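You operate a simulated robot arm through the tools that you are given. There is no shell and no other tool. Be economical: measure what you need, move in short steps, check, and stop when the job is done.

The job below is to be done with a simulated two-armed robot. You get a single attempt, and the scene is never put back.

## Task
Pick up the purple card with one hand, pass it to the other hand and put it on the teal trolley top. Set down upright: purple card.
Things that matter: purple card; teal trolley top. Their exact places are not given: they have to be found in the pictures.

The check looks at the end state, three seconds after you hand in, the way a careful person would. Anything else that was tipped, shoved, dropped, spilled or broken makes it a failure.

## Robot
Two 7-joint arms with two-finger parallel grippers on one trunk, on a base that drives. Base frame: it is fixed to the floor where the robot stands at the start and does not move with it; the origin is under the middle of the robot, x ahead of it, y to its left, z up; the surface under the hand at the start is at about z = 740. Lengths are in mm, angles in rad, forces in N, time in s.
The left shoulder is at the start at [56, 101, 1034], the right one opposite. With the tool pointing down near the work surface each hand reaches from about 240 to 540 mm from the robot's upright axis, wherever it stands, measured 20 degrees to its own side. Places, roughly: teal trolley top [-1500, -2000, 800]. Payload 2.4 kg a hand.
The tool frame of a hand sits at the grasp point between the pads (the TCP): z along the fingers, y along the line on which they close. The tips reach 24 mm beyond it. The gripper opens to 68 mm. The fingers are 17 mm wide and 10 mm thick; the gripper's body (40 by 70 mm) begins 41 mm behind the TCP.
Orientation is told as [roll, pitch, yaw] about the base's x, y, z axes, in that order, counted from this pose: with the fingers straight down and closing along the base's y, the tool's x points along the base's -x, its y along +y and its z along -z.

## Interface
- The arms move only by the tool move_arm. It takes "left_rows", "right_rows" or both (then of equal length, played together; a hand with none holds still); each is one flat list of numbers, 7 for each row, row after row: the shift along the tool's x, y, z in units of 150 mm (1.0 is 150 mm), then the turn, a rotation vector about the tool's x, y, z in units of 120 degrees (1.0 is 120 degrees), then the finger opening in cm, from 0 to 6.8. In form: [x, y, z, wx, wy, wz, fingers, x, y, z, wx, wy, wz, fingers, ...]. A call has 1 to 8 rows; each row is the pose to reach, as a shift and turn from the pose commanded when the call began, along the tool's axes at that moment. A call with a number of a shift or a turn outside -1 to 1 is refused whole. A row lasts 0.2 s, in which the tool goes at most 50 mm and 0.15 rad; a call with a longer step from one row to the next is refused whole, and so is a gripper value outside its range. A pose out of reach is approached as far as the arm can. The call stops where the force on the tool passes 40 N (or 10 N more than at its start, if that is more) or the arm is blocked; 0.2 s more then pass. The fingers move at their own pace (about 72 mm/s each) and stop on an object; they squeeze with about 37 N. The grip force told is the motor's: it shows also when the fingers shut on nothing. Time passes only in rows, and 0.2 s behind the last, so rows that repeat a pose let the fingers close. The reply holds the time, the measured pose of the TCP, the force on the tool along the base axes, the opening and the grip force, in the units named above and with some noise, with the torque about the TCP (base axes, N m) and any sound that the robot's microphone picked up.
- Cameras (640 x 400 px; columns grow to the right, rows downward): "scene" is now at [136.8, 27.3, 1196]; the picture's right is [0.31, -0.95, 0.00], its down [-0.49, -0.16, -0.86] and it looks along [0.81, 0.27, -0.52] (base axes); focal length 287 px, centre (320, 200). "left" rides on the left gripper at [84, -11, -75] in its tool frame; the picture's right is [0.13, 0.99, 0.00], its down [-0.60, 0.08, -0.79] and it looks along [-0.79, 0.10, 0.61] (tool axes); focal length 251 px, centre (320, 200). "right" rides on the right gripper at [84, 11, -75] in its tool frame; the picture's right is [-0.13, 0.99, 0.00], its down [-0.60, -0.08, -0.79] and it looks along [-0.79, -0.10, 0.61] (tool axes); focal length 251 px, centre (320, 200).
- get_image(camera): a new picture of that camera. No time passes.
- move_column(by): slides the trunk up (or, below 0, down) by that many mm; the arms and the scene camera ride with it, the base frame stays. It gives what a move gives, with no picture.
- base_move(legs): drives the robot by 1 to 6 legs, each [ahead, left, turn to the left] in mm, mm and rad, along the robot's own axes; the way and the turn of a leg run together, so that a leg with both is an arc; at most 1500 mm and 3.142 rad a leg. The arms and the cameras ride along, it lands a little off, and it stops where it bumps. It gives what a move gives.
- head_to(pan, tilt): turns the head with the scene camera to pan (to the left, within 1.501 rad either way) and tilt (down, from -0.506 to 1.204), counted from straight ahead of the robot. It gives what a move gives.
- locate(camera, pixels): for up to 12 pixels [column, row] of the newest picture of that camera ("zoom" is the newest enlarged one), the place [x, y, z] in the base frame of the surface seen there, good to about 3 mm, but the place of the scene camera against the robot may be out by one fixed shift of up to 12 mm in any direction. No time passes.
- close_up(camera, box): a new picture of the part [left, top, right, bottom] of that camera's present view, enlarged. No time passes.
- job_done(): hands the job in; it is judged then, once.

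Keep the steps short. Do not move on a guess: measure, check each grasp and each placing, and mend mistakes. In all there are 80 turns and 58 pictures (those below and enlarged ones count). Leave the grippers open and the arms clear of the work at the hand-in unless told otherwise, and finish with a single line.

The tools are called after ">>>" by a JSON object that holds its "method" and its "body". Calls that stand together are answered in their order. move_arm: Moves the arms, as the interface text tells. Its arguments: {"type":"object","properties":{"left_rows":{"type":"array","items":{"type":"number"}},"right_rows":{"type":"array","items":{"type":"number"}}},"required":[]} The other tools are called the same way: move_column (by) slides the trunk up or down; base_move (legs) drives the base; head_to (pan, tilt) turns the head that bears the scene camera; get_image (camera) takes a picture; locate (camera, pixels) gives the place of the surface under pixels of a picture; close_up (camera, box) takes an enlarged picture of a part of a camera's view; job_done () hands the job in.

At the start:

```text
time_s: 0.0
left_ee_pos: [274.1, 222.6, 1019.7]
left_tool_rot: [0.0, 0.001, 0.002]
left_wrist_force: [-0.5, -0.5, 0.5]
left_torque: [0.01, 0.01, 0.0]
left_finger_gap: 68.2
left_grip_force: 0.0
right_ee_pos: [323.0, -47.2, 1048.8]
right_tool_rot: [0.002, 0.0, -0.001]
right_wrist_force: [0.4, 0.3, 0.5]
right_torque: [0.02, 0.01, -0.01]
right_finger_gap: 67.9
right_grip_force: 0.1
trunk travel left (down, up): [-250.0, 600.0]
robot x, y, heading: [1.0, 0.5, 0.002]
head pan, tilt: [0.319, 0.543]
```

scene: 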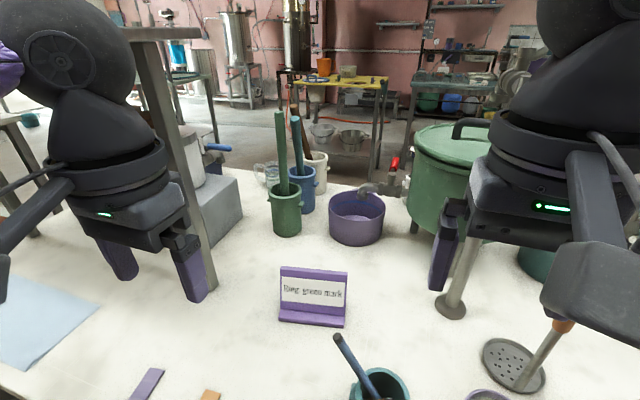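
right: 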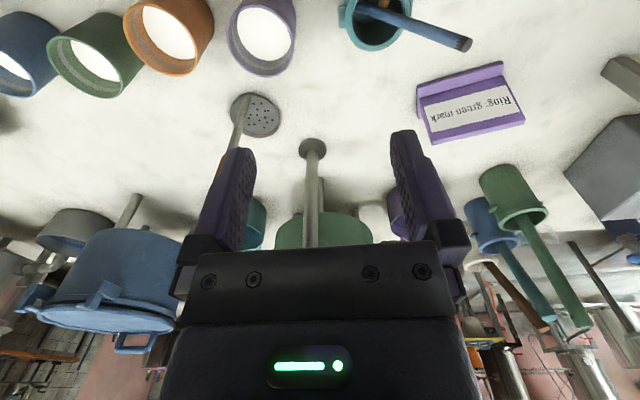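
left: 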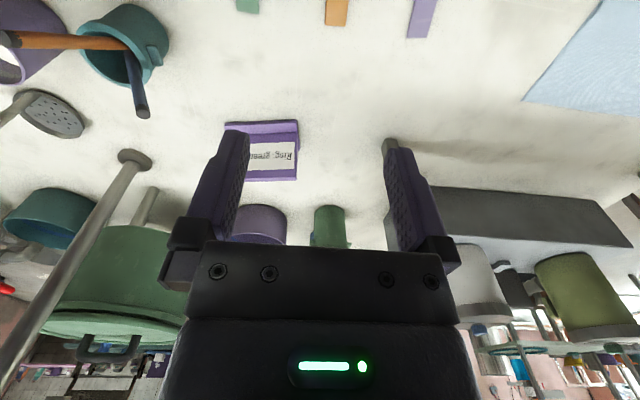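

I see a purple card stand with a label around (313,297) and flat coloured strips near (147,384). I'll look closer at both before deciding.

>>> {"method": "close_up", "body": {"camera": "scene", "box": [250, 240, 380, 340]}}

>>> {"method": "head_to", "body": {"pan": 0.1, "tilt": 0.95}}

>>> {"method": "get_image", "body": {"camera": "scene"}}

```text
4.00 times, centred on (315, 290) of scene
```

zoom: 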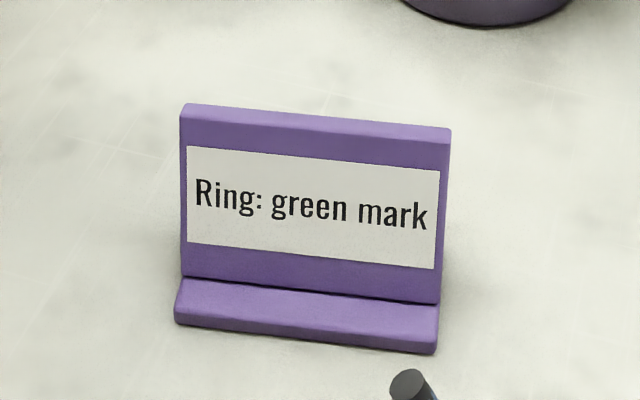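

```text
time_s: 0.9
left_ee_pos: [274.6, 222.6, 1019.3]
left_tool_rot: [0.001, 0.0, 0.001]
left_wrist_force: [-0.6, -0.3, -0.1]
left_torque: [0.01, -0.02, -0.01]
left_finger_gap: 67.9
left_grip_force: 0.1
right_ee_pos: [323.2, -47.0, 1049.3]
right_tool_rot: [0.001, 0.001, -0.001]
right_wrist_force: [-0.4, 0.5, -0.5]
right_torque: [0.02, -0.02, -0.01]
right_finger_gap: 68.2
right_grip_force: 0.0
trunk travel left (down, up): [-250.0, 600.0]
robot x, y, heading: [-1.0, 0.7, -0.004]
head pan, tilt: [0.099, 0.949]
```

```text
53 pictures are left
```

scene: 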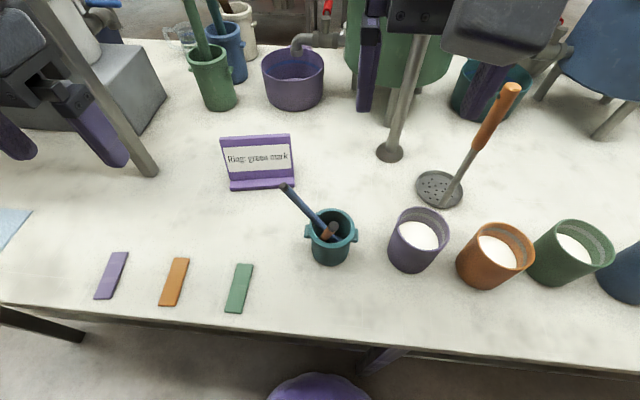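

The strips are flat tiles, and the standing sign is the only "card" that can be upright, so I take that as the purple card. Its label is just scene text. I'll measure the card and its surroundings.

>>> {"method": "close_up", "body": {"camera": "scene", "box": [200, 115, 330, 205]}}

>>> {"method": "locate", "body": {"camera": "scene", "pixels": [[223, 139], [289, 137], [232, 187], [292, 184], [224, 147], [289, 145], [260, 200], [256, 120], [284, 186], [148, 168], [332, 212], [390, 150]]}}

```text
4.44 times, centred on (265, 160) of scene
```

zoom: 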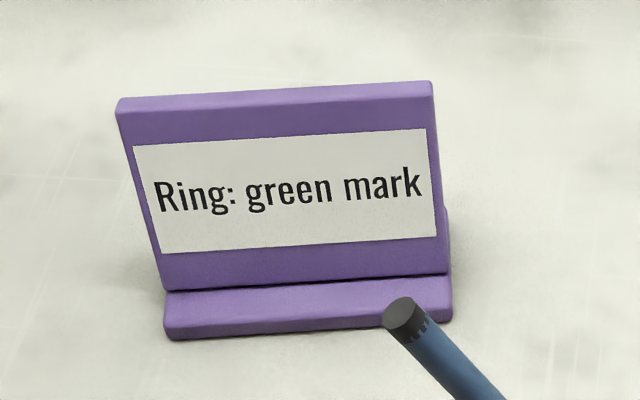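

```text
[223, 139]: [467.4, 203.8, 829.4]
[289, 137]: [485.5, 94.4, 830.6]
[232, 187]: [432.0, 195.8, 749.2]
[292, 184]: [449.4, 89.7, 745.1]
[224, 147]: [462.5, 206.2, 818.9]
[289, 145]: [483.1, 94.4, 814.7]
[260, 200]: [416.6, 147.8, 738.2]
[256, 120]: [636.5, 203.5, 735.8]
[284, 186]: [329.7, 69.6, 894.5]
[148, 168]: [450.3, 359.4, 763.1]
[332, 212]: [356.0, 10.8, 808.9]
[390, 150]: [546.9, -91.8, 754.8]
```

Card panel is about 110 wide, its top at z≈830, yaw about 0.16. I'll measure thickness and lean from the enlarged view.

>>> {"method": "locate", "body": {"camera": "zoom", "pixels": [[280, 90], [280, 96], [280, 103], [280, 115], [282, 260], [282, 275], [284, 288], [284, 318], [447, 260], [125, 107], [428, 90], [300, 180]]}}

>>> {"method": "get_image", "body": {"camera": "left"}}

```text
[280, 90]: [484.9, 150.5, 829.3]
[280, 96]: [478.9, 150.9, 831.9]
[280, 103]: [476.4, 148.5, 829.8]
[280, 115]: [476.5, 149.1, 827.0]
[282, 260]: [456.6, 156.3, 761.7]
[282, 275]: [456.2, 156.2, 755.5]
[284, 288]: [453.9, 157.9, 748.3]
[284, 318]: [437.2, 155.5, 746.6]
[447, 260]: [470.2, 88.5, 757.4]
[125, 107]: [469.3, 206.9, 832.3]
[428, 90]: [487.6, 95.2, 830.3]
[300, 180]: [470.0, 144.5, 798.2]
```

```text
51 pictures are left
```

left: 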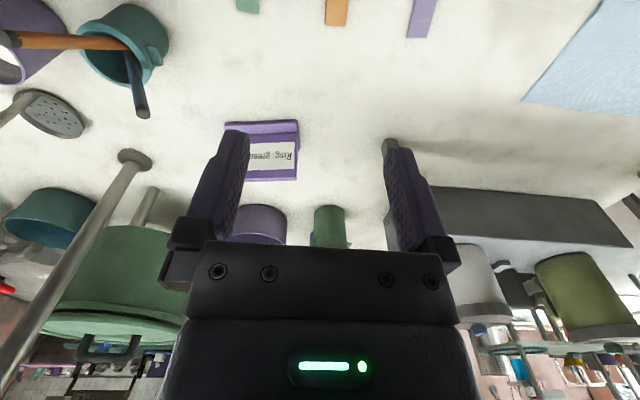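

The panel leans back about 16° and is ~10 mm thick. I'll compare with the left wrist camera, then turn the left hand so the fingers close across the panel (camera to the left), in two calls.

>>> {"method": "locate", "body": {"camera": "left", "pixels": [[296, 178], [260, 180], [285, 150], [292, 160], [270, 127], [297, 122], [390, 140]]}}

>>> {"method": "move_arm", "body": {"left_rows": [0, 0, 0, 0.0109, 0.0092, 0.0667, 6.8, 0, 0, 0, 0.0218, 0.0184, 0.1334, 6.8, 0, 0, 0, 0.0327, 0.0276, 0.2, 6.8, 0, 0, 0, 0.0436, 0.0368, 0.2668, 6.8, 0, 0, 0, 0.0545, 0.046, 0.3335, 6.8]}}

>>> {"method": "move_arm", "body": {"left_rows": [0, 0, 0, 0.0109, 0.0092, 0.0667, 6.8, 0, 0, 0, 0.0218, 0.0184, 0.1334, 6.8, 0, 0, 0, 0.0327, 0.0276, 0.2, 6.8, 0, 0, 0, 0.0436, 0.0368, 0.2668, 6.8, 0, 0, 0, 0.0545, 0.046, 0.3335, 6.8]}}

>>> {"method": "get_image", "body": {"camera": "left"}}

```text
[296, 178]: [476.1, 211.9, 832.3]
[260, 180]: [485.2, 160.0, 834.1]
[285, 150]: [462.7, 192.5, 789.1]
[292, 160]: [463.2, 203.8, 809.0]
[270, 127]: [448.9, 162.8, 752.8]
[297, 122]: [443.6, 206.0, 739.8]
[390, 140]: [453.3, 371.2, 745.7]
```

```text
time_s: 2.1
left_ee_pos: [274.5, 222.0, 1018.5]
left_tool_rot: [-0.138, 0.047, -0.704]
left_wrist_force: [-0.2, 0.3, 0.4]
left_torque: [0.01, 0.0, 0.01]
left_finger_gap: 68.2
left_grip_force: 0.1
right_ee_pos: [322.5, -46.6, 1048.6]
right_tool_rot: [0.001, 0.001, -0.002]
right_wrist_force: [-0.2, 0.0, -0.3]
right_torque: [-0.02, -0.04, -0.01]
right_finger_gap: 68.1
right_grip_force: 0.0
trunk travel left (down, up): [-250.0, 600.0]
robot x, y, heading: [-0.9, 2.0, 0.004]
head pan, tilt: [0.099, 0.949]
```

```text
time_s: 3.3
left_ee_pos: [274.3, 222.9, 1019.5]
left_tool_rot: [-0.275, -0.002, -1.405]
left_wrist_force: [0.0, 1.0, 0.8]
left_torque: [0.01, -0.01, 0.0]
left_finger_gap: 68.1
left_grip_force: 0.0
right_ee_pos: [322.4, -46.2, 1049.3]
right_tool_rot: [0.001, 0.0, -0.001]
right_wrist_force: [-0.1, 0.0, 0.6]
right_torque: [0.01, 0.0, -0.01]
right_finger_gap: 68.0
right_grip_force: 0.1
trunk travel left (down, up): [-250.0, 600.0]
robot x, y, heading: [0.4, -4.4, 0.001]
head pan, tilt: [0.099, 0.949]
```

```text
50 pictures are left
```

left: 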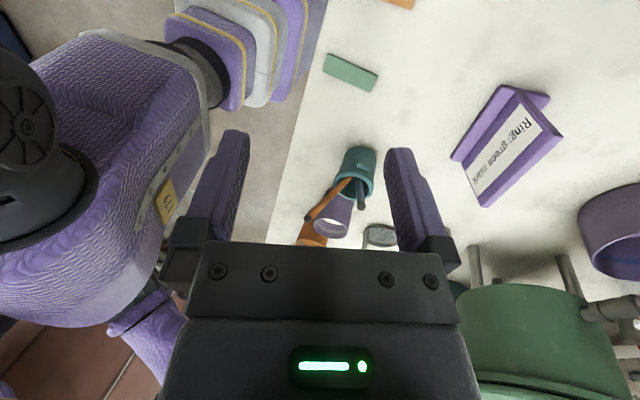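

The left hand turned as planned, and the wrist camera gives the card ~7 mm off the scene camera. I'll measure the top edge with the wrist camera: near end (560,138), far end (486,204).

>>> {"method": "close_up", "body": {"camera": "left", "box": [440, 70, 580, 220]}}

>>> {"method": "locate", "body": {"camera": "left", "pixels": [[557, 139], [488, 202], [525, 170], [520, 165], [505, 140], [482, 142], [468, 170], [486, 116], [548, 98], [515, 88]]}}

```text
2.67 times, centred on (510, 145) of left
```

zoom: 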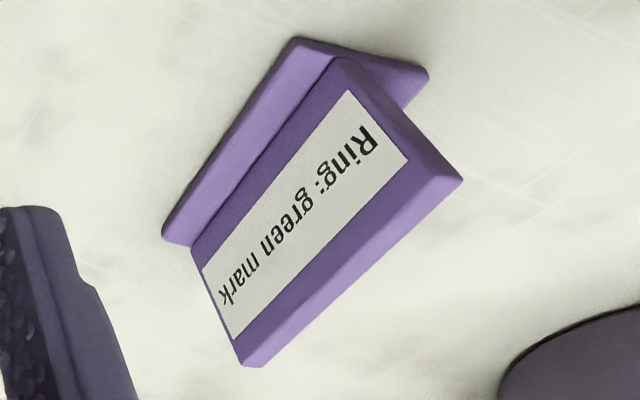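

```text
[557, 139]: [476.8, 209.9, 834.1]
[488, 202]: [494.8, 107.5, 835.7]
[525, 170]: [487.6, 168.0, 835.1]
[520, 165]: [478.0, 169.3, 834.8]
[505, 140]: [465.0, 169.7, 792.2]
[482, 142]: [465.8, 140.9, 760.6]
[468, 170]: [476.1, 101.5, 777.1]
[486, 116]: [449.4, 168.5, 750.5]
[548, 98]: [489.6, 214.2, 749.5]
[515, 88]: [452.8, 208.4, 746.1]
```

>>> {"method": "locate", "body": {"camera": "zoom", "pixels": [[425, 190], [440, 192], [445, 184], [340, 268], [355, 272], [348, 270], [255, 352], [400, 130], [440, 165], [350, 70], [398, 165], [345, 90]]}}

```text
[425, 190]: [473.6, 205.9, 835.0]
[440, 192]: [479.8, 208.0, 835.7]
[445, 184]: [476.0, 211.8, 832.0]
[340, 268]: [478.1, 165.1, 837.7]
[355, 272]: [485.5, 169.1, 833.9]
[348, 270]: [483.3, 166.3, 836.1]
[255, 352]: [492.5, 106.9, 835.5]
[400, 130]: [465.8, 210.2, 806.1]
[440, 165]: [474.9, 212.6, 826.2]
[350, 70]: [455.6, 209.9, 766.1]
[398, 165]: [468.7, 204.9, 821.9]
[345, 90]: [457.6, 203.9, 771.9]
```

Top edge centre line runs from (477,208) to (492,107) at z≈835, lean about 0.3 rad. I'll move the left hand halfway toward a point above the card's left half.

>>> {"method": "move_arm", "body": {"left_rows": [-0.0567, 0.2, 0, 0, 0, 0, 6.8, -0.1133, 0.4, 0, 0, 0, 0, 6.8, -0.17, 0.6, 0, 0, 0, 0, 6.8, -0.227, 0.8, 0, 0, 0, 0, 6.8]}}

>>> {"method": "get_image", "body": {"camera": "scene"}}

```text
time_s: 4.3
left_ee_pos: [392.1, 206.5, 988.0]
left_tool_rot: [-0.275, -0.001, -1.406]
left_wrist_force: [-1.2, 0.8, -0.3]
left_torque: [-0.01, -0.02, 0.0]
left_finger_gap: 68.0
left_grip_force: 0.1
right_ee_pos: [322.2, -46.3, 1048.9]
right_tool_rot: [0.001, 0.001, -0.002]
right_wrist_force: [-0.8, -0.4, 0.6]
right_torque: [0.0, 0.01, 0.0]
right_finger_gap: 67.9
right_grip_force: 0.0
trunk travel left (down, up): [-250.0, 600.0]
robot x, y, heading: [3.0, -1.5, 0.002]
head pan, tilt: [0.099, 0.949]
```

```text
48 pictures are left
```

scene: 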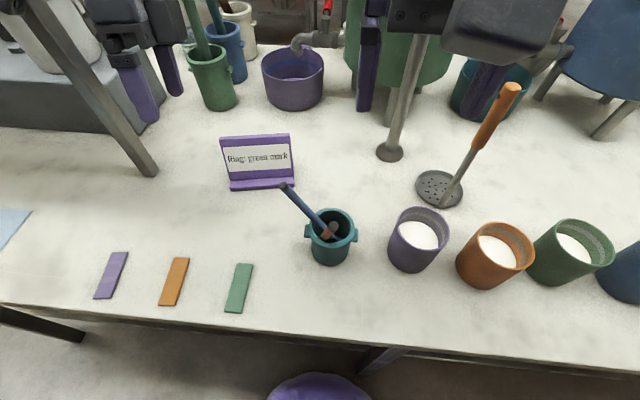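

The way is clear and the pole (y≈365) is far from the hand. I'll go on to the pregrasp point above the card's left half.

>>> {"method": "move_arm", "body": {"left_rows": [-0.0543, 0.2035, 0.07, 0, 0, 0, 6.8, -0.1085, 0.407, 0.15, 0, 0, 0, 6.8, -0.163, 0.611, 0.3, 0, 0, 0, 6.8, -0.217, 0.814, 0.463, 0, 0, 0, 6.8, -0.217, 0.814, 0.463, 0, 0, 0, 6.8]}}

>>> {"method": "get_image", "body": {"camera": "left"}}

```text
time_s: 5.5
left_ee_pos: [431.3, 205.3, 891.1]
left_tool_rot: [-0.274, 0.0, -1.405]
left_wrist_force: [0.5, -0.5, -0.3]
left_torque: [-0.01, 0.01, -0.01]
left_finger_gap: 68.0
left_grip_force: 0.1
left hand out of reach, approached as far as the arm can: row 2, 3, 4, 5
right_ee_pos: [324.1, -46.6, 1049.0]
right_tool_rot: [0.003, 0.0, -0.002]
right_wrist_force: [-0.3, -0.6, -1.2]
right_torque: [0.02, 0.03, 0.01]
right_finger_gap: 68.0
right_grip_force: 0.1
trunk travel left (down, up): [-250.0, 600.0]
robot x, y, heading: [0.6, -3.5, -0.004]
head pan, tilt: [0.099, 0.949]
```

```text
47 pictures are left
```

left: 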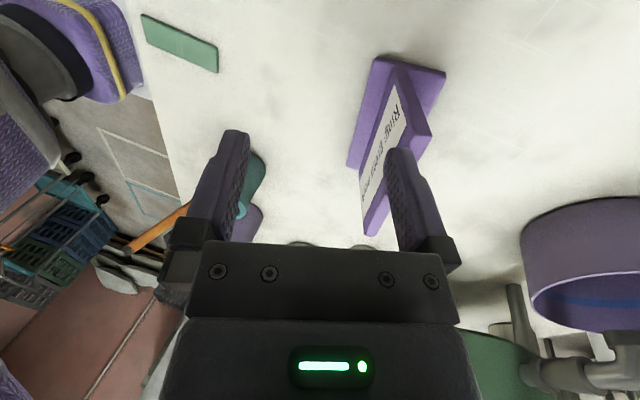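

The arm is at its reach limit short of the target by ~65 mm because the hand leans forward. I'll measure the table edge to see if the base can drive forward a little.

>>> {"method": "head_to", "body": {"pan": 0.0, "tilt": 1.204}}

>>> {"method": "get_image", "body": {"camera": "scene"}}

>>> {"method": "locate", "body": {"camera": "scene", "pixels": [[100, 210], [200, 225], [320, 240], [450, 250], [330, 300], [320, 350], [320, 390], [200, 390], [440, 390]]}}

```text
time_s: 6.2
left_ee_pos: [432.9, 205.4, 891.9]
left_tool_rot: [-0.275, -0.001, -1.405]
left_wrist_force: [-0.7, -0.5, -0.6]
left_torque: [0.02, -0.01, -0.01]
left_finger_gap: 68.2
left_grip_force: 0.1
right_ee_pos: [323.3, -46.6, 1049.4]
right_tool_rot: [0.002, 0.0, -0.002]
right_wrist_force: [0.0, 0.8, 0.5]
right_torque: [-0.04, -0.01, 0.0]
right_finger_gap: 68.0
right_grip_force: 0.2
trunk travel left (down, up): [-250.0, 600.0]
robot x, y, heading: [-1.0, -1.5, 0.0]
head pan, tilt: [0.0, 1.201]
```

```text
46 pictures are left
```

scene: 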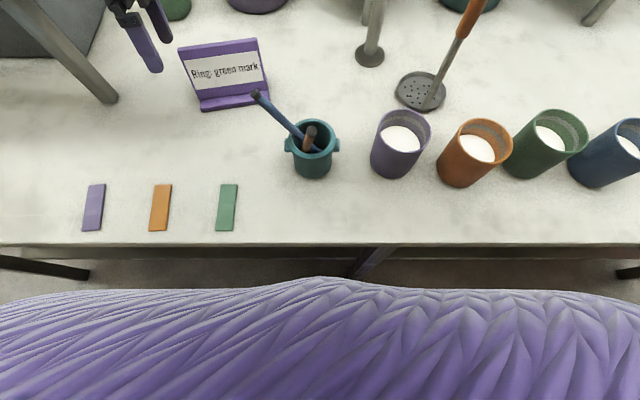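

```text
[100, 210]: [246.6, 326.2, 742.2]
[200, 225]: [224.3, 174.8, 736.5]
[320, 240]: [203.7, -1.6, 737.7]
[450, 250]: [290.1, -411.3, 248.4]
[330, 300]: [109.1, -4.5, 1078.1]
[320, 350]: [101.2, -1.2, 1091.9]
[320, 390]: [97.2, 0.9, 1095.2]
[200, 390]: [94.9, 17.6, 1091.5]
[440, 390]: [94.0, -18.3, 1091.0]
```

The table edge is at x≈204, chest front at x≈110, so there's room to drive 65 mm ahead. The left tips stay above the card top during this.

>>> {"method": "base_move", "body": {"legs": [[65, 0, 0]]}}

```text
time_s: 7.2
left_ee_pos: [479.2, 229.0, 892.6]
left_tool_rot: [-0.273, -0.003, -1.392]
left_wrist_force: [-1.2, 0.5, 0.3]
left_torque: [-0.08, -0.06, 0.02]
left_finger_gap: 68.0
left_grip_force: 0.1
right_ee_pos: [372.8, -23.9, 1049.8]
right_tool_rot: [0.002, 0.0, 0.011]
right_wrist_force: [0.8, 1.1, 0.3]
right_torque: [-0.04, 0.04, -0.01]
right_finger_gap: 67.9
right_grip_force: 0.0
trunk travel left (down, up): [-250.0, 600.0]
robot x, y, heading: [49.5, 21.1, 0.012]
head pan, tilt: [0.0, 1.201]
```

It landed at about (+50,+21). I'll play one zero-shift row to see if the commanded pose equals the measured one.

>>> {"method": "move_arm", "body": {"left_rows": [0, 0, 0, 0, 0, 0, 6.8]}}

>>> {"method": "get_image", "body": {"camera": "left"}}

```text
time_s: 7.6
left_ee_pos: [479.3, 230.4, 893.2]
left_tool_rot: [-0.275, -0.002, -1.393]
left_wrist_force: [0.5, 0.1, -0.2]
left_torque: [0.0, 0.03, -0.01]
left_finger_gap: 67.8
left_grip_force: 0.1
right_ee_pos: [371.1, -23.3, 1049.0]
right_tool_rot: [0.001, -0.001, 0.012]
right_wrist_force: [0.4, -0.1, -0.4]
right_torque: [-0.02, 0.01, -0.02]
right_finger_gap: 68.0
right_grip_force: 0.1
trunk travel left (down, up): [-250.0, 600.0]
robot x, y, heading: [47.4, 23.7, 0.009]
head pan, tilt: [0.0, 1.201]
```

```text
45 pictures are left
```

left: 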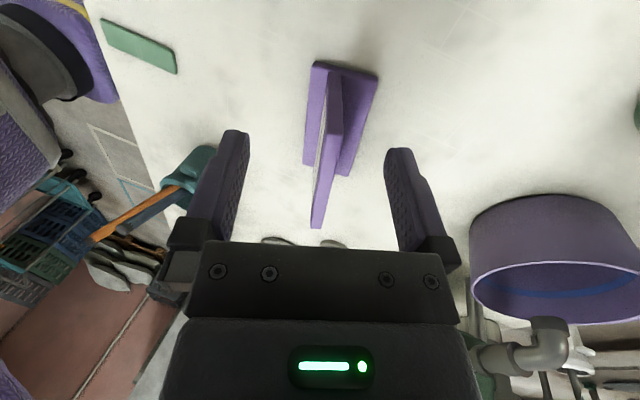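

Commanded equals measured. The panel lies between the fingers; I'll measure the panel's near side face and its top.

>>> {"method": "close_up", "body": {"camera": "left", "box": [260, 50, 400, 240]}}

>>> {"method": "locate", "body": {"camera": "left", "pixels": [[335, 145], [331, 160], [325, 190], [318, 222], [335, 100], [329, 145], [341, 145]]}}

```text
2.11 times, centred on (330, 145) of left
```

zoom: 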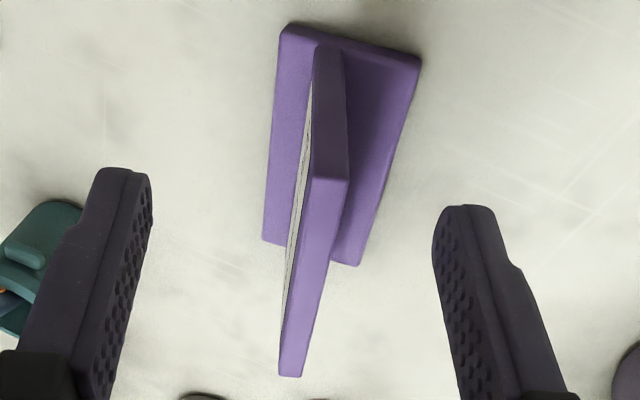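

```text
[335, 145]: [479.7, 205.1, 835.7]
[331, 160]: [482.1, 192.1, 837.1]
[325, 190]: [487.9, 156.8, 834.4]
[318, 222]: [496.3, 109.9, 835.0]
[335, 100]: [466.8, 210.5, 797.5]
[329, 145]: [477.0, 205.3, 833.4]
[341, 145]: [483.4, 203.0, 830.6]
```

Panel top centre at y=186 is (483,186,836), yaw matches the hand. I'll shift sideways, then descend so the TCP is ~20 mm below the top edge, fingers open.

>>> {"method": "move_arm", "body": {"left_rows": [-0.148, 0.038, 0, 0, 0, 0, 6.8, -0.296, 0.077, 0, 0, 0, 0, 6.8, -0.296, 0.077, 0.13, 0, 0, 0, 6.8, -0.296, 0.077, 0.26, 0, 0, 0, 6.8, -0.296, 0.077, 0.39, 0, 0, 0, 6.8, -0.296, 0.077, 0.508, 0, 0, 0, 6.8]}}

>>> {"method": "get_image", "body": {"camera": "left"}}

>>> {"method": "get_image", "body": {"camera": "scene"}}

```text
time_s: 9.0
left_ee_pos: [452.9, 198.9, 835.4]
left_tool_rot: [-0.273, -0.004, -1.392]
left_wrist_force: [0.7, 0.0, 0.1]
left_torque: [-0.05, 0.03, 0.01]
left_finger_gap: 67.8
left_grip_force: 0.1
left hand out of reach, approached as far as the arm can: row 1, 2, 3, 4, 5, 6
right_ee_pos: [372.1, -23.5, 1048.5]
right_tool_rot: [0.001, 0.001, 0.011]
right_wrist_force: [0.7, 0.6, -0.3]
right_torque: [-0.03, 0.02, -0.01]
right_finger_gap: 67.9
right_grip_force: 0.0
trunk travel left (down, up): [-250.0, 600.0]
robot x, y, heading: [48.2, 20.7, 0.017]
head pan, tilt: [0.0, 1.201]
```

```text
43 pictures are left
```

left: 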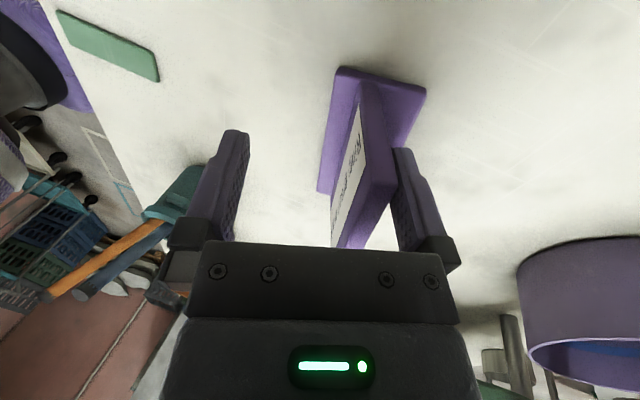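

```text
42 pictures are left
```

scene: 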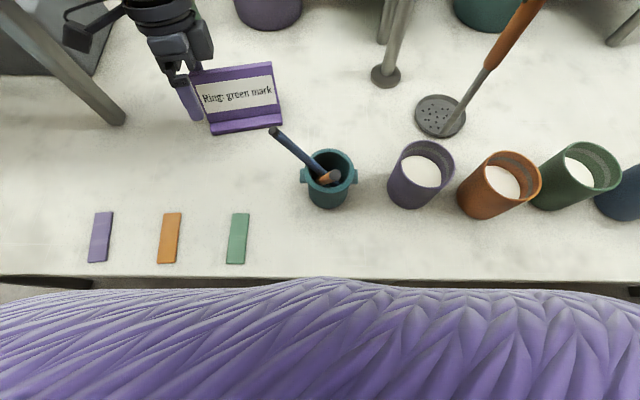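

The reach shrinks with lower height: the hand stopped at (453,199,835), touching nothing (force ~0). I'll back out 60 mm along the fingers and raise the right hand 110 mm, so the column can then be lowered to win reach.

>>> {"method": "move_arm", "body": {"left_rows": [0, 0, -0.13, 0, 0, 0, 6.8, 0, 0, -0.26, 0, 0, 0, 6.8, 0, 0, -0.4, 0, 0, 0, 6.8, 0, 0, -0.4, 0, 0, 0, 6.8], "right_rows": [0, 0, -0.2, 0, 0, 0, 6.8, 0, 0, -0.4, 0, 0, 0, 6.8, 0, 0, -0.6, 0, 0, 0, 6.8, 0, 0, -0.75, 0, 0, 0, 6.8]}}

>>> {"method": "head_to", "body": {"pan": 0.5, "tilt": 0.75}}

>>> {"method": "get_image", "body": {"camera": "scene"}}

```text
time_s: 10.0
left_ee_pos: [470.2, 201.4, 892.2]
left_tool_rot: [-0.273, -0.003, -1.393]
left_wrist_force: [-0.3, -0.2, -0.8]
left_torque: [-0.03, -0.01, 0.01]
left_finger_gap: 67.9
left_grip_force: 0.0
right_ee_pos: [371.5, -23.6, 1161.3]
right_tool_rot: [0.003, 0.0, 0.01]
right_wrist_force: [0.9, 1.8, -0.4]
right_torque: [0.03, 0.02, 0.0]
right_finger_gap: 68.1
right_grip_force: 0.0
trunk travel left (down, up): [-250.0, 600.0]
robot x, y, heading: [49.3, 16.7, 0.01]
head pan, tilt: [0.0, 1.201]
```

```text
time_s: 11.0
left_ee_pos: [468.9, 200.9, 892.2]
left_tool_rot: [-0.273, -0.001, -1.394]
left_wrist_force: [-0.5, -0.2, -0.4]
left_torque: [-0.02, 0.01, 0.0]
left_finger_gap: 67.9
left_grip_force: 0.1
right_ee_pos: [371.2, -23.6, 1160.0]
right_tool_rot: [0.002, 0.0, 0.01]
right_wrist_force: [-0.1, 0.2, 0.3]
right_torque: [-0.02, 0.04, -0.02]
right_finger_gap: 68.0
right_grip_force: 0.1
trunk travel left (down, up): [-250.0, 600.0]
robot x, y, heading: [52.2, 20.5, 0.01]
head pan, tilt: [0.499, 0.75]
```

```text
41 pictures are left
```

scene: 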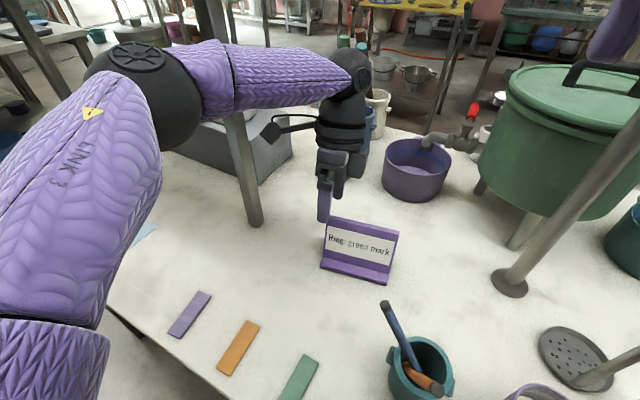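

The elbow is out to the left; the forearm crosses in front of the pole in view. I'll measure the forearm, elbow and pole.

>>> {"method": "locate", "body": {"camera": "scene", "pixels": [[210, 75], [250, 75], [300, 80], [350, 85], [140, 90], [180, 120], [100, 180], [50, 350], [240, 150], [250, 210], [340, 160], [212, 15]]}}

```text
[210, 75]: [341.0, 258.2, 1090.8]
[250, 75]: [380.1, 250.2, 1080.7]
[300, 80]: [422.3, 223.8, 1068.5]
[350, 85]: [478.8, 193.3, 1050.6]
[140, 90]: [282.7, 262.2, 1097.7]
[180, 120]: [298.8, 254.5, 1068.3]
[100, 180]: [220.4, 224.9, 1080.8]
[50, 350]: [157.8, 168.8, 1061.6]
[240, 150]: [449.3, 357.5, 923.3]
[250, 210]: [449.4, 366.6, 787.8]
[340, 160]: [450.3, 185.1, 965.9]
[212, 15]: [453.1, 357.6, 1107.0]
```

Clearances are fine. I'll raise the left hand straight up 110 mm, then lower the column 110 mm.

>>> {"method": "move_arm", "body": {"left_rows": [0, -0.05, -0.176, 0, 0, 0, 6.8, 0, -0.1, -0.353, 0, 0, 0, 6.8, 0, -0.15, -0.53, 0, 0, 0, 6.8, 0, -0.2, -0.705, 0, 0, 0, 6.8]}}

>>> {"method": "move_column", "body": {"by": -110}}

```text
time_s: 12.0
left_ee_pos: [461.1, 206.0, 997.9]
left_tool_rot: [-0.273, -0.002, -1.395]
left_wrist_force: [0.0, -0.3, -1.0]
left_torque: [0.0, -0.01, 0.02]
left_finger_gap: 67.8
left_grip_force: 0.1
left hand out of reach, approached as far as the arm can: row 3, 4
right_ee_pos: [371.6, -23.7, 1160.4]
right_tool_rot: [0.002, 0.0, 0.011]
right_wrist_force: [-0.3, -0.8, -0.2]
right_torque: [0.01, -0.02, 0.02]
right_finger_gap: 67.9
right_grip_force: 0.0
trunk travel left (down, up): [-250.0, 600.0]
robot x, y, heading: [50.3, 16.7, 0.013]
head pan, tilt: [0.499, 0.75]
```

```text
time_s: 13.4
left_ee_pos: [460.0, 203.7, 886.7]
left_tool_rot: [-0.274, -0.002, -1.392]
left_wrist_force: [0.1, -0.1, -0.1]
left_torque: [0.0, 0.0, 0.02]
left_finger_gap: 67.9
left_grip_force: 0.1
right_ee_pos: [372.8, -23.5, 1051.8]
right_tool_rot: [0.0, -0.001, 0.012]
right_wrist_force: [0.4, 0.0, 0.7]
right_torque: [0.02, 0.01, 0.03]
right_finger_gap: 68.0
right_grip_force: 0.1
trunk travel left (down, up): [-140.0, 710.0]
robot x, y, heading: [47.7, 18.7, 0.011]
head pan, tilt: [0.499, 0.75]
```

Reach is still marginal, so I'll drive 30 mm ahead with the tips above the card, watching the pose reply for a bump.

>>> {"method": "base_move", "body": {"legs": [[30, -15, 0]]}}

```text
time_s: 14.0
left_ee_pos: [459.9, 204.6, 887.7]
left_tool_rot: [-0.272, -0.002, -1.392]
left_wrist_force: [0.1, 1.4, -0.9]
left_torque: [-0.01, -0.03, -0.03]
left_finger_gap: 68.0
left_grip_force: 0.0
right_ee_pos: [372.4, -23.0, 1052.3]
right_tool_rot: [0.002, -0.002, 0.012]
right_wrist_force: [0.6, 0.8, 0.1]
right_torque: [0.04, 0.04, 0.0]
right_finger_gap: 67.9
right_grip_force: 0.0
trunk travel left (down, up): [-140.0, 710.0]
robot x, y, heading: [49.6, 20.1, 0.01]
head pan, tilt: [0.499, 0.75]
stopped in leg 1: the robot was blocked; the commanded pose is now the measured one
```

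Blocked: the base is as far forward as it goes. By my estimate the target is just reachable with the lowered column. I'll do the sideways part first, tips still above the card.

>>> {"method": "move_arm", "body": {"left_rows": [-0.075, 0.05, 0, 0, 0, 0, 6.8, -0.15, 0.1, 0, 0, 0, 0, 6.8]}}

```text
time_s: 14.6
left_ee_pos: [476.3, 187.5, 881.0]
left_tool_rot: [-0.27, -0.001, -1.394]
left_wrist_force: [-0.5, -0.7, 0.5]
left_torque: [-0.02, 0.0, 0.01]
left_finger_gap: 68.1
left_grip_force: 0.2
left hand out of reach, approached as far as the arm can: row 2
right_ee_pos: [371.8, -23.8, 1051.4]
right_tool_rot: [0.003, 0.001, 0.011]
right_wrist_force: [0.4, 0.0, 0.1]
right_torque: [0.02, 0.01, 0.0]
right_finger_gap: 68.0
right_grip_force: 0.0
trunk travel left (down, up): [-140.0, 710.0]
robot x, y, heading: [47.5, 20.9, 0.016]
head pan, tilt: [0.499, 0.75]
```

Now at (476,187,881), panel 18 mm off centre, clear of the rear finger by ~10 mm. I'll descend 60 mm along the fingers.

>>> {"method": "move_arm", "body": {"left_rows": [0, 0, 0.1, 0, 0, 0, 6.8, 0, 0.0, 0.2, 0, 0, 0, 6.8, 0, 0.0, 0.3, 0, 0, 0, 6.8, 0, 0, 0.405, 0, 0, 0, 6.8]}}

>>> {"method": "get_image", "body": {"camera": "left"}}

```text
time_s: 15.6
left_ee_pos: [459.0, 185.3, 824.4]
left_tool_rot: [-0.273, -0.005, -1.39]
left_wrist_force: [-0.7, 0.1, 0.6]
left_torque: [0.0, 0.01, 0.02]
left_finger_gap: 67.9
left_grip_force: 0.0
right_ee_pos: [372.6, -22.7, 1050.5]
right_tool_rot: [0.002, 0.0, 0.011]
right_wrist_force: [-0.7, 0.7, -0.3]
right_torque: [0.03, -0.04, 0.01]
right_finger_gap: 68.1
right_grip_force: 0.1
trunk travel left (down, up): [-140.0, 710.0]
robot x, y, heading: [50.0, 19.5, 0.015]
head pan, tilt: [0.499, 0.75]
```

```text
40 pictures are left
```

left: 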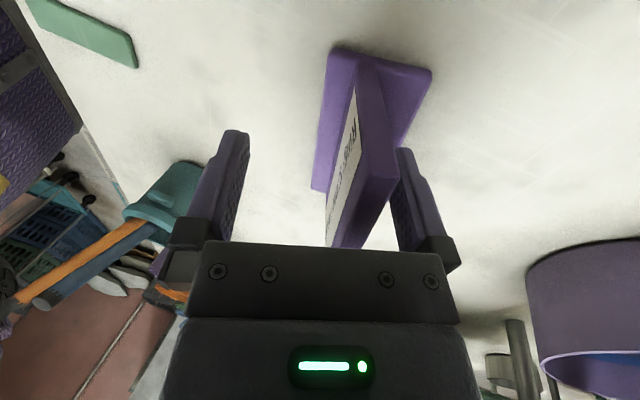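

Reached with the panel between the fingers, near the rear one. Now shift 19 mm forward to centre it.

>>> {"method": "move_arm", "body": {"left_rows": [0, 0.065, 0.01, 0, 0, 0, 6.8, 0, 0.13, 0.015, 0, 0, 0, 6.8, 0, 0.13, 0.015, 0, 0, 0, 6.8]}}

>>> {"method": "get_image", "body": {"camera": "left"}}

```text
time_s: 16.4
left_ee_pos: [477.3, 188.3, 814.0]
left_tool_rot: [-0.271, -0.002, -1.392]
left_wrist_force: [0.3, 1.1, -0.1]
left_torque: [0.01, 0.0, 0.0]
left_finger_gap: 67.9
left_grip_force: 0.0
right_ee_pos: [373.4, -22.8, 1051.1]
right_tool_rot: [0.001, -0.001, 0.011]
right_wrist_force: [0.1, 0.8, 0.3]
right_torque: [-0.03, 0.01, 0.0]
right_finger_gap: 67.9
right_grip_force: 0.0
trunk travel left (down, up): [-140.0, 710.0]
robot x, y, heading: [52.3, 22.1, 0.016]
head pan, tilt: [0.499, 0.75]
```

```text
39 pictures are left
```

left: 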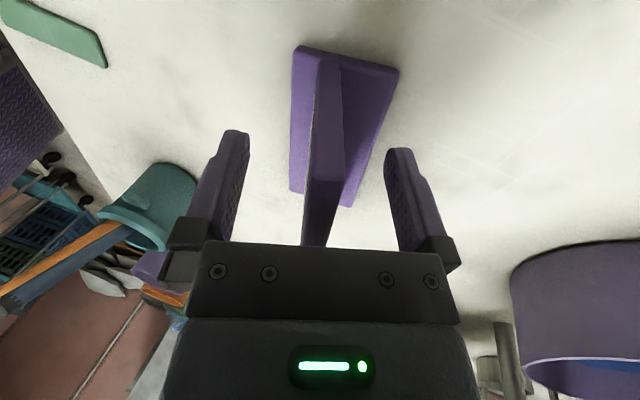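

The panel is centred between the fingers. Close.

>>> {"method": "move_arm", "body": {"left_rows": [0, 0, 0, 0, 0, 0, 3.0, 0, 0, 0, 0, 0, 0, 0.5, 0, 0, 0, 0, 0, 0, 0, 0, 0, 0, 0, 0, 0, 0, 0, 0, 0, 0, 0, 0, 0]}}

>>> {"method": "get_image", "body": {"camera": "left"}}

```text
time_s: 17.6
left_ee_pos: [477.5, 187.8, 816.7]
left_tool_rot: [-0.272, -0.003, -1.392]
left_wrist_force: [0.9, -0.2, 3.9]
left_torque: [-0.06, -0.14, 0.03]
left_finger_gap: 11.5
left_grip_force: 32.1
right_ee_pos: [371.5, -23.4, 1052.1]
right_tool_rot: [0.001, -0.001, 0.01]
right_wrist_force: [0.4, 0.2, 0.0]
right_torque: [-0.01, -0.02, 0.03]
right_finger_gap: 68.2
right_grip_force: 0.0
trunk travel left (down, up): [-140.0, 710.0]
robot x, y, heading: [51.4, 19.6, 0.014]
head pan, tilt: [0.499, 0.75]
```

```text
38 pictures are left
```

left: 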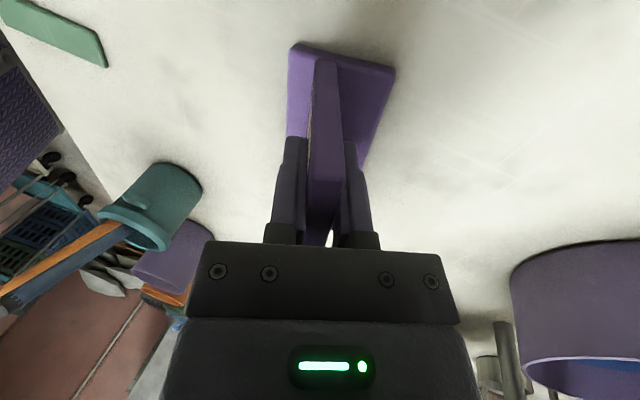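

Gripped: gap 11.5 mm, force 32 N. Lift 120 mm with the column and check.

>>> {"method": "move_column", "body": {"by": 120}}

>>> {"method": "get_image", "body": {"camera": "scene"}}

```text
time_s: 19.1
left_ee_pos: [469.1, 187.0, 953.7]
left_tool_rot: [-0.227, -0.009, -1.391]
left_wrist_force: [0.4, 0.0, 0.2]
left_torque: [0.01, -0.03, -0.01]
left_finger_gap: 11.5
left_grip_force: 32.5
right_ee_pos: [372.6, -22.8, 1170.4]
right_tool_rot: [0.002, 0.001, 0.013]
right_wrist_force: [0.0, -0.2, 0.1]
right_torque: [0.04, 0.0, -0.01]
right_finger_gap: 67.9
right_grip_force: 0.1
trunk travel left (down, up): [-260.0, 590.0]
robot x, y, heading: [49.2, 22.1, 0.011]
head pan, tilt: [0.499, 0.75]
```

```text
37 pictures are left
```

scene: 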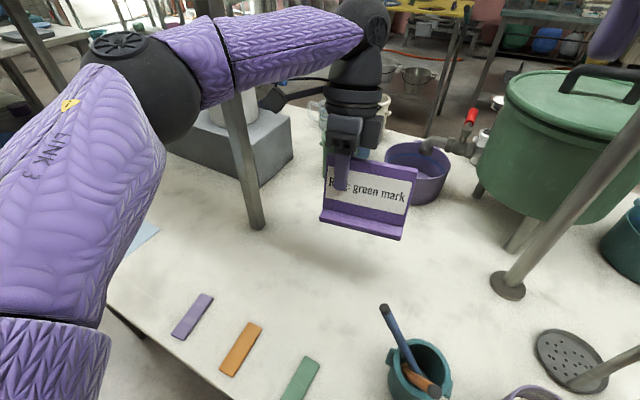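

The card is lifted and held. Before backing off, I'll look around to the right and left.

>>> {"method": "head_to", "body": {"pan": -1.5, "tilt": 0.4}}

>>> {"method": "get_image", "body": {"camera": "scene"}}

>>> {"method": "head_to", "body": {"pan": 1.5, "tilt": 0.4}}

>>> {"method": "get_image", "body": {"camera": "scene"}}

```text
time_s: 21.1
left_ee_pos: [471.6, 187.2, 953.9]
left_tool_rot: [-0.227, -0.009, -1.393]
left_wrist_force: [0.8, -0.6, -2.1]
left_torque: [0.03, -0.02, 0.02]
left_finger_gap: 11.5
left_grip_force: 31.9
right_ee_pos: [372.6, -25.1, 1171.8]
right_tool_rot: [0.003, -0.001, 0.011]
right_wrist_force: [0.1, -0.1, -0.1]
right_torque: [-0.02, -0.04, -0.01]
right_finger_gap: 67.8
right_grip_force: 0.0
trunk travel left (down, up): [-260.0, 590.0]
robot x, y, heading: [46.1, 20.9, 0.015]
head pan, tilt: [-1.499, 0.4]
```

```text
36 pictures are left
```

scene: 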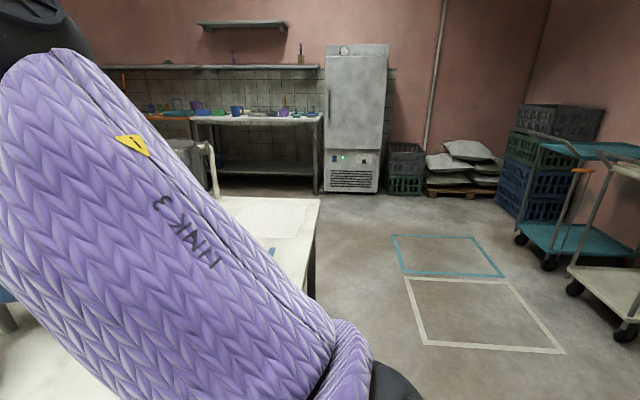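

```text
time_s: 23.7
left_ee_pos: [470.5, 186.0, 952.2]
left_tool_rot: [-0.229, -0.01, -1.393]
left_wrist_force: [1.1, -0.1, -0.6]
left_torque: [0.01, 0.0, 0.02]
left_finger_gap: 11.4
left_grip_force: 32.2
right_ee_pos: [372.7, -23.6, 1171.7]
right_tool_rot: [0.003, 0.001, 0.01]
right_wrist_force: [-0.3, 0.7, 0.8]
right_torque: [0.0, -0.01, -0.01]
right_finger_gap: 68.1
right_grip_force: 0.0
trunk travel left (down, up): [-260.0, 590.0]
robot x, y, heading: [51.0, 20.7, 0.011]
head pan, tilt: [1.499, 0.4]
```

```text
35 pictures are left
```

scene: 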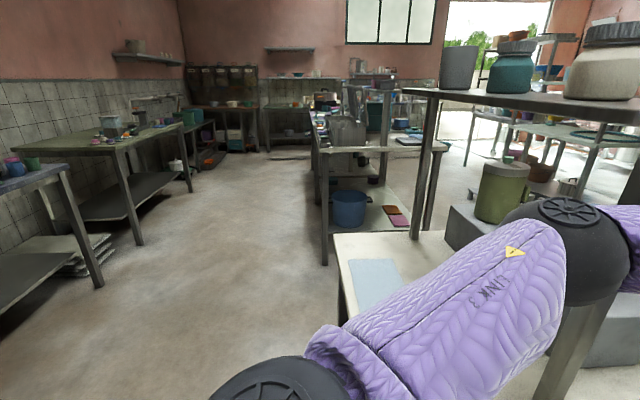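

Floor behind looks open for at least several hundred mm. I'll back off 300 mm from the bench.

>>> {"method": "base_move", "body": {"legs": [[-300, 0, 0]]}}

>>> {"method": "head_to", "body": {"pan": 0.1, "tilt": 0.7}}

>>> {"method": "get_image", "body": {"camera": "scene"}}

```text
time_s: 25.6
left_ee_pos: [184.1, 182.7, 953.5]
left_tool_rot: [-0.229, -0.011, -1.397]
left_wrist_force: [0.1, 0.1, -0.2]
left_torque: [-0.01, -0.02, -0.03]
left_finger_gap: 11.6
left_grip_force: 32.1
right_ee_pos: [85.8, -27.1, 1171.6]
right_tool_rot: [0.002, -0.001, 0.007]
right_wrist_force: [-0.1, -0.1, 0.4]
right_torque: [0.0, 0.01, -0.03]
right_finger_gap: 68.1
right_grip_force: 0.1
trunk travel left (down, up): [-260.0, 590.0]
robot x, y, heading: [-237.2, 17.9, 0.008]
head pan, tilt: [1.499, 0.4]
```

```text
time_s: 27.2
left_ee_pos: [184.6, 182.3, 954.3]
left_tool_rot: [-0.227, -0.01, -1.396]
left_wrist_force: [-0.1, -0.7, -0.8]
left_torque: [0.04, 0.0, 0.0]
left_finger_gap: 11.4
left_grip_force: 32.1
right_ee_pos: [86.4, -27.4, 1171.3]
right_tool_rot: [0.001, -0.001, 0.007]
right_wrist_force: [0.2, 0.3, -0.3]
right_torque: [-0.02, -0.03, 0.02]
right_finger_gap: 68.1
right_grip_force: 0.1
trunk travel left (down, up): [-260.0, 590.0]
robot x, y, heading: [-237.7, 19.1, 0.005]
head pan, tilt: [0.099, 0.7]
```

```text
34 pictures are left
```

scene: 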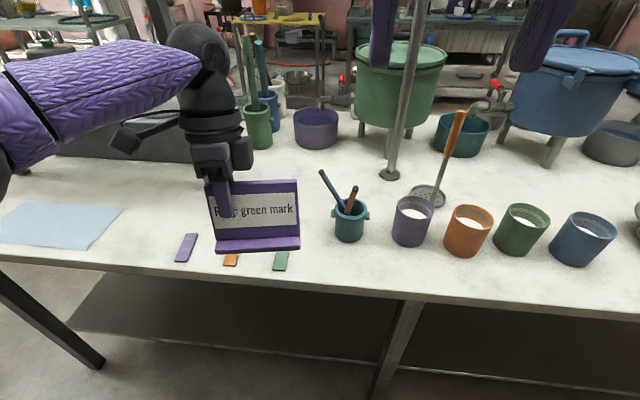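

Clear of bench items. Next I bring the card toward the middle with the left hand, and turn the right hand to a 35° sideways tilt matching the card's plane (two calls).

>>> {"method": "move_arm", "body": {"left_rows": [-0.056, -0.0645, 0.015, 0, 0, 0, 0, -0.112, -0.129, 0.03, 0, 0, 0, 0, -0.168, -0.1935, 0.045, 0, 0, 0, 0, -0.224, -0.258, 0.06, 0, 0, 0, 0, -0.28, -0.3225, 0.075, 0, 0, 0, 0, -0.336, -0.387, 0.09, 0, 0, 0, 0], "right_rows": [0, 0, 0, -0.0272, -0.0099, -0.064, 6.8, 0, 0, 0, -0.0543, -0.0198, -0.128, 6.8, 0, 0, 0, -0.0815, -0.0298, -0.192, 6.8, 0, 0, 0, -0.1087, -0.0397, -0.256, 6.8, 0, 0, 0, -0.1358, -0.0496, -0.32, 6.8, 0, 0, 0, -0.163, -0.0595, -0.384, 6.8]}}

>>> {"method": "move_arm", "body": {"right_rows": [0, 0, 0, -0.0272, -0.0099, -0.064, 6.8, 0, 0, 0, -0.0543, -0.0198, -0.128, 6.8, 0, 0, 0, -0.0815, -0.0298, -0.192, 6.8, 0, 0, 0, -0.1087, -0.0397, -0.256, 6.8, 0, 0, 0, -0.1358, -0.0496, -0.32, 6.8, 0, 0, 0, -0.163, -0.0595, -0.384, 6.8]}}

>>> {"method": "get_image", "body": {"camera": "scene"}}

>>> {"method": "get_image", "body": {"camera": "right"}}

```text
time_s: 28.6
left_ee_pos: [134.9, 122.1, 954.9]
left_tool_rot: [-0.226, -0.012, -1.396]
left_wrist_force: [-0.2, 0.2, -0.9]
left_torque: [0.05, 0.03, 0.02]
left_finger_gap: 11.7
left_grip_force: 32.2
right_ee_pos: [85.4, -26.9, 1172.0]
right_tool_rot: [0.264, -0.244, 0.79]
right_wrist_force: [-0.8, -0.5, 0.4]
right_torque: [0.01, -0.01, -0.01]
right_finger_gap: 67.9
right_grip_force: 0.1
trunk travel left (down, up): [-260.0, 590.0]
robot x, y, heading: [-236.9, 20.7, 0.01]
head pan, tilt: [0.099, 0.7]
```

```text
time_s: 30.0
left_ee_pos: [135.6, 120.9, 955.0]
left_tool_rot: [-0.228, -0.01, -1.396]
left_wrist_force: [1.2, -0.3, -0.9]
left_torque: [0.01, 0.03, 0.0]
left_finger_gap: 11.4
left_grip_force: 32.6
right_ee_pos: [23.2, -9.4, 1159.1]
right_tool_rot: [0.276, -0.597, 1.595]
right_wrist_force: [0.2, 0.1, -0.2]
right_torque: [-0.02, -0.01, -0.05]
right_finger_gap: 68.1
right_grip_force: 0.0
right hand out of reach, approached as far as the arm can: row 4, 5, 6
trunk travel left (down, up): [-260.0, 590.0]
robot x, y, heading: [-237.9, 16.8, 0.007]
head pan, tilt: [0.099, 0.7]
```

```text
33 pictures are left
```

scene: 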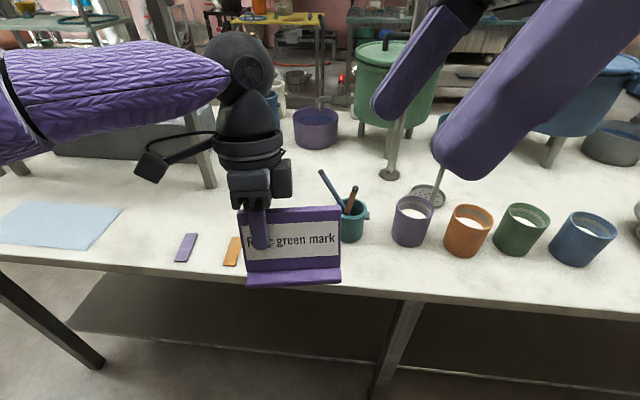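

```text
32 pictures are left
```

right: 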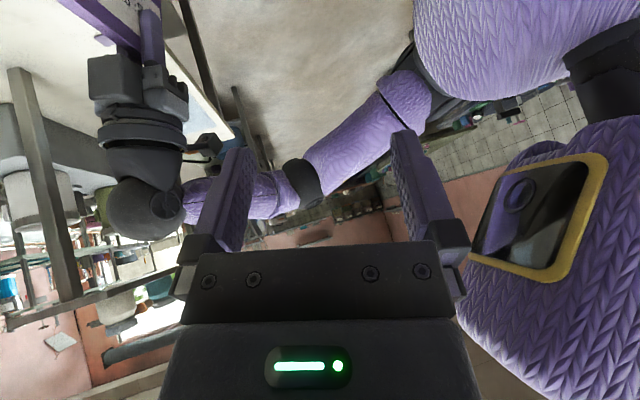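

The right hand has the wanted tilt, though it got pulled back by reach at that height. Its path to the card's right edge is clear. I'll go half the way to the pre-grasp point, then measure with the right camera.

>>> {"method": "move_arm", "body": {"right_rows": [0.083, -0.196, 0.109, 0, 0, 0, 6.8, 0.167, -0.391, 0.218, 0, 0, 0, 6.8, 0.25, -0.587, 0.327, 0, 0, 0, 6.8, 0.25, -0.587, 0.327, 0, 0, 0, 6.8]}}

>>> {"method": "get_image", "body": {"camera": "right"}}

```text
time_s: 31.0
left_ee_pos: [134.8, 123.0, 956.0]
left_tool_rot: [-0.227, -0.01, -1.397]
left_wrist_force: [1.0, -0.1, -0.3]
left_torque: [0.02, -0.02, -0.02]
left_finger_gap: 11.5
left_grip_force: 32.5
right_ee_pos: [32.5, 10.0, 1084.9]
right_tool_rot: [0.277, -0.596, 1.592]
right_wrist_force: [-0.5, 1.0, 0.2]
right_torque: [0.0, 0.02, 0.02]
right_finger_gap: 68.1
right_grip_force: 0.0
right hand out of reach, approached as far as the arm can: row 1, 2, 3, 4
trunk travel left (down, up): [-260.0, 590.0]
robot x, y, heading: [-238.5, 16.4, 0.016]
head pan, tilt: [0.099, 0.7]
```

```text
31 pictures are left
```

right: 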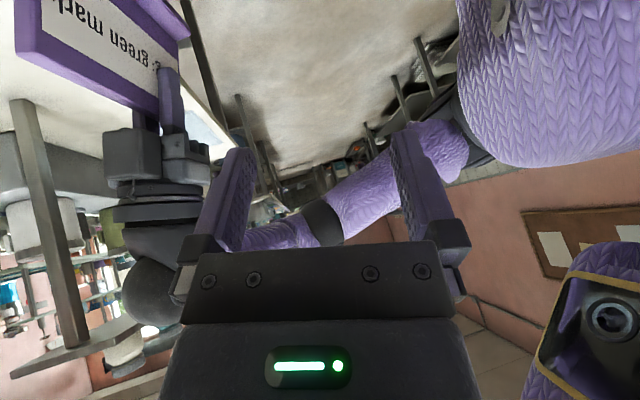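

Reach limits the forward part at this height. I'll go straight down first, then forward.

>>> {"method": "move_arm", "body": {"right_rows": [0.107, -0.043, 0.152, 0, 0, 0, 6.8, 0.213, -0.086, 0.305, 0, 0, 0, 6.8, 0.32, -0.129, 0.457, 0, 0, 0, 6.8, 0.316, -0.332, 0.397, 0, 0, 0, 6.8, 0.311, -0.535, 0.337, 0, 0, 0, 6.8]}}

```text
time_s: 32.2
left_ee_pos: [134.5, 122.0, 955.2]
left_tool_rot: [-0.226, -0.008, -1.395]
left_wrist_force: [-0.9, -0.5, 0.1]
left_torque: [-0.01, 0.0, 0.01]
left_finger_gap: 11.5
left_grip_force: 32.3
right_ee_pos: [20.9, 26.2, 1023.4]
right_tool_rot: [0.275, -0.597, 1.593]
right_wrist_force: [-0.2, -0.2, -0.1]
right_torque: [-0.02, 0.02, 0.01]
right_finger_gap: 68.1
right_grip_force: 0.1
right hand out of reach, approached as far as the arm can: row 1, 2, 3, 4, 5
trunk travel left (down, up): [-260.0, 590.0]
robot x, y, heading: [-236.7, 17.4, 0.006]
head pan, tilt: [0.099, 0.7]
```

A joint limit, not the distance, holds the tilted hand back. I'll reduce the right hand's sideways tilt by 20° (to 15°) about its closing axis, in place.

>>> {"method": "move_arm", "body": {"right_rows": [0, 0, 0, 0, 0.0556, 0, 6.8, 0, 0, 0, 0, 0.111, 0, 6.8, 0, 0, 0, 0, 0.1667, 0, 6.8]}}

>>> {"method": "move_arm", "body": {"right_rows": [0, -0.2, 0, 0, 0, 0, 6.8, 0, -0.4, 0, 0, 0, 0, 6.8]}}

```text
time_s: 33.0
left_ee_pos: [135.9, 122.8, 956.4]
left_tool_rot: [-0.226, -0.009, -1.397]
left_wrist_force: [-0.8, -0.1, 0.6]
left_torque: [0.04, 0.01, 0.0]
left_finger_gap: 11.8
left_grip_force: 32.5
right_ee_pos: [17.8, 24.9, 1027.8]
right_tool_rot: [0.233, -0.256, 1.69]
right_wrist_force: [-0.4, -0.5, -0.7]
right_torque: [0.02, -0.01, -0.03]
right_finger_gap: 68.0
right_grip_force: 0.0
right hand out of reach, approached as far as the arm can: row 3
trunk travel left (down, up): [-260.0, 590.0]
robot x, y, heading: [-238.4, 15.0, 0.015]
head pan, tilt: [0.099, 0.7]
```

```text
time_s: 33.6
left_ee_pos: [135.4, 122.0, 955.6]
left_tool_rot: [-0.227, -0.01, -1.396]
left_wrist_force: [0.1, 0.4, -1.4]
left_torque: [0.04, 0.02, 0.02]
left_finger_gap: 11.5
left_grip_force: 32.1
right_ee_pos: [17.7, 37.7, 1020.1]
right_tool_rot: [0.235, -0.256, 1.689]
right_wrist_force: [-0.7, 0.5, 0.5]
right_torque: [-0.02, -0.01, 0.0]
right_finger_gap: 67.8
right_grip_force: 0.1
right hand out of reach, approached as far as the arm can: row 1, 2
trunk travel left (down, up): [-260.0, 590.0]
robot x, y, heading: [-236.8, 18.8, 0.008]
head pan, tilt: [0.099, 0.7]
```

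The forward lean (fingers pointing back toward the robot) probably causes the wrist limit. I'll tip both hands by 0.43 rad about their x axes, so the fingers point slightly away from the robot; the card turns with the left hand.

>>> {"method": "move_arm", "body": {"left_rows": [0, 0, 0, -0.068, 0, 0, 0, 0, 0, 0, -0.136, 0, 0, 0, 0, 0, 0, -0.204, 0, 0, 0], "right_rows": [0, 0, 0, 0.068, 0, 0, 6.8, 0, 0, 0, 0.136, 0, 0, 6.8, 0, 0, 0, 0.204, 0, 0, 6.8]}}

>>> {"method": "move_arm", "body": {"right_rows": [0, -0.2, 0, 0, 0, 0, 6.8, 0, -0.4, 0, 0, 0, 0, 6.8]}}

>>> {"method": "get_image", "body": {"camera": "scene"}}

```text
time_s: 34.4
left_ee_pos: [134.3, 121.8, 955.4]
left_tool_rot: [0.203, -0.01, -1.397]
left_wrist_force: [-0.5, -0.1, 0.2]
left_torque: [0.03, 0.01, 0.01]
left_finger_gap: 11.3
left_grip_force: 32.3
right_ee_pos: [18.9, 35.4, 1019.9]
right_tool_rot: [-0.193, -0.258, 1.692]
right_wrist_force: [0.6, -0.1, 0.4]
right_torque: [-0.02, -0.01, 0.02]
right_finger_gap: 68.2
right_grip_force: 0.1
trunk travel left (down, up): [-260.0, 590.0]
robot x, y, heading: [-233.6, 18.4, 0.007]
head pan, tilt: [0.099, 0.7]
```

```text
time_s: 35.0
left_ee_pos: [134.4, 122.0, 955.9]
left_tool_rot: [0.202, -0.01, -1.395]
left_wrist_force: [-0.2, 0.9, -1.0]
left_torque: [0.04, 0.01, 0.01]
left_finger_gap: 11.6
left_grip_force: 31.7
right_ee_pos: [37.3, 37.1, 1024.5]
right_tool_rot: [-0.194, -0.259, 1.692]
right_wrist_force: [-0.7, -0.4, -0.1]
right_torque: [-0.01, 0.02, 0.01]
right_finger_gap: 68.1
right_grip_force: 0.0
right hand out of reach, approached as far as the arm can: row 1, 2
trunk travel left (down, up): [-260.0, 590.0]
robot x, y, heading: [-233.6, 17.9, 0.006]
head pan, tilt: [0.099, 0.7]
```

```text
30 pictures are left
```

scene: 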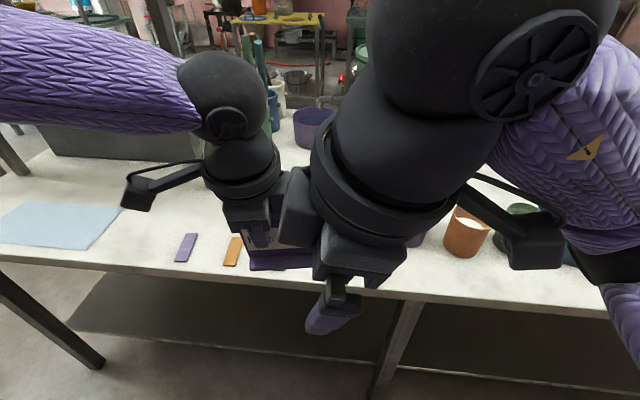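

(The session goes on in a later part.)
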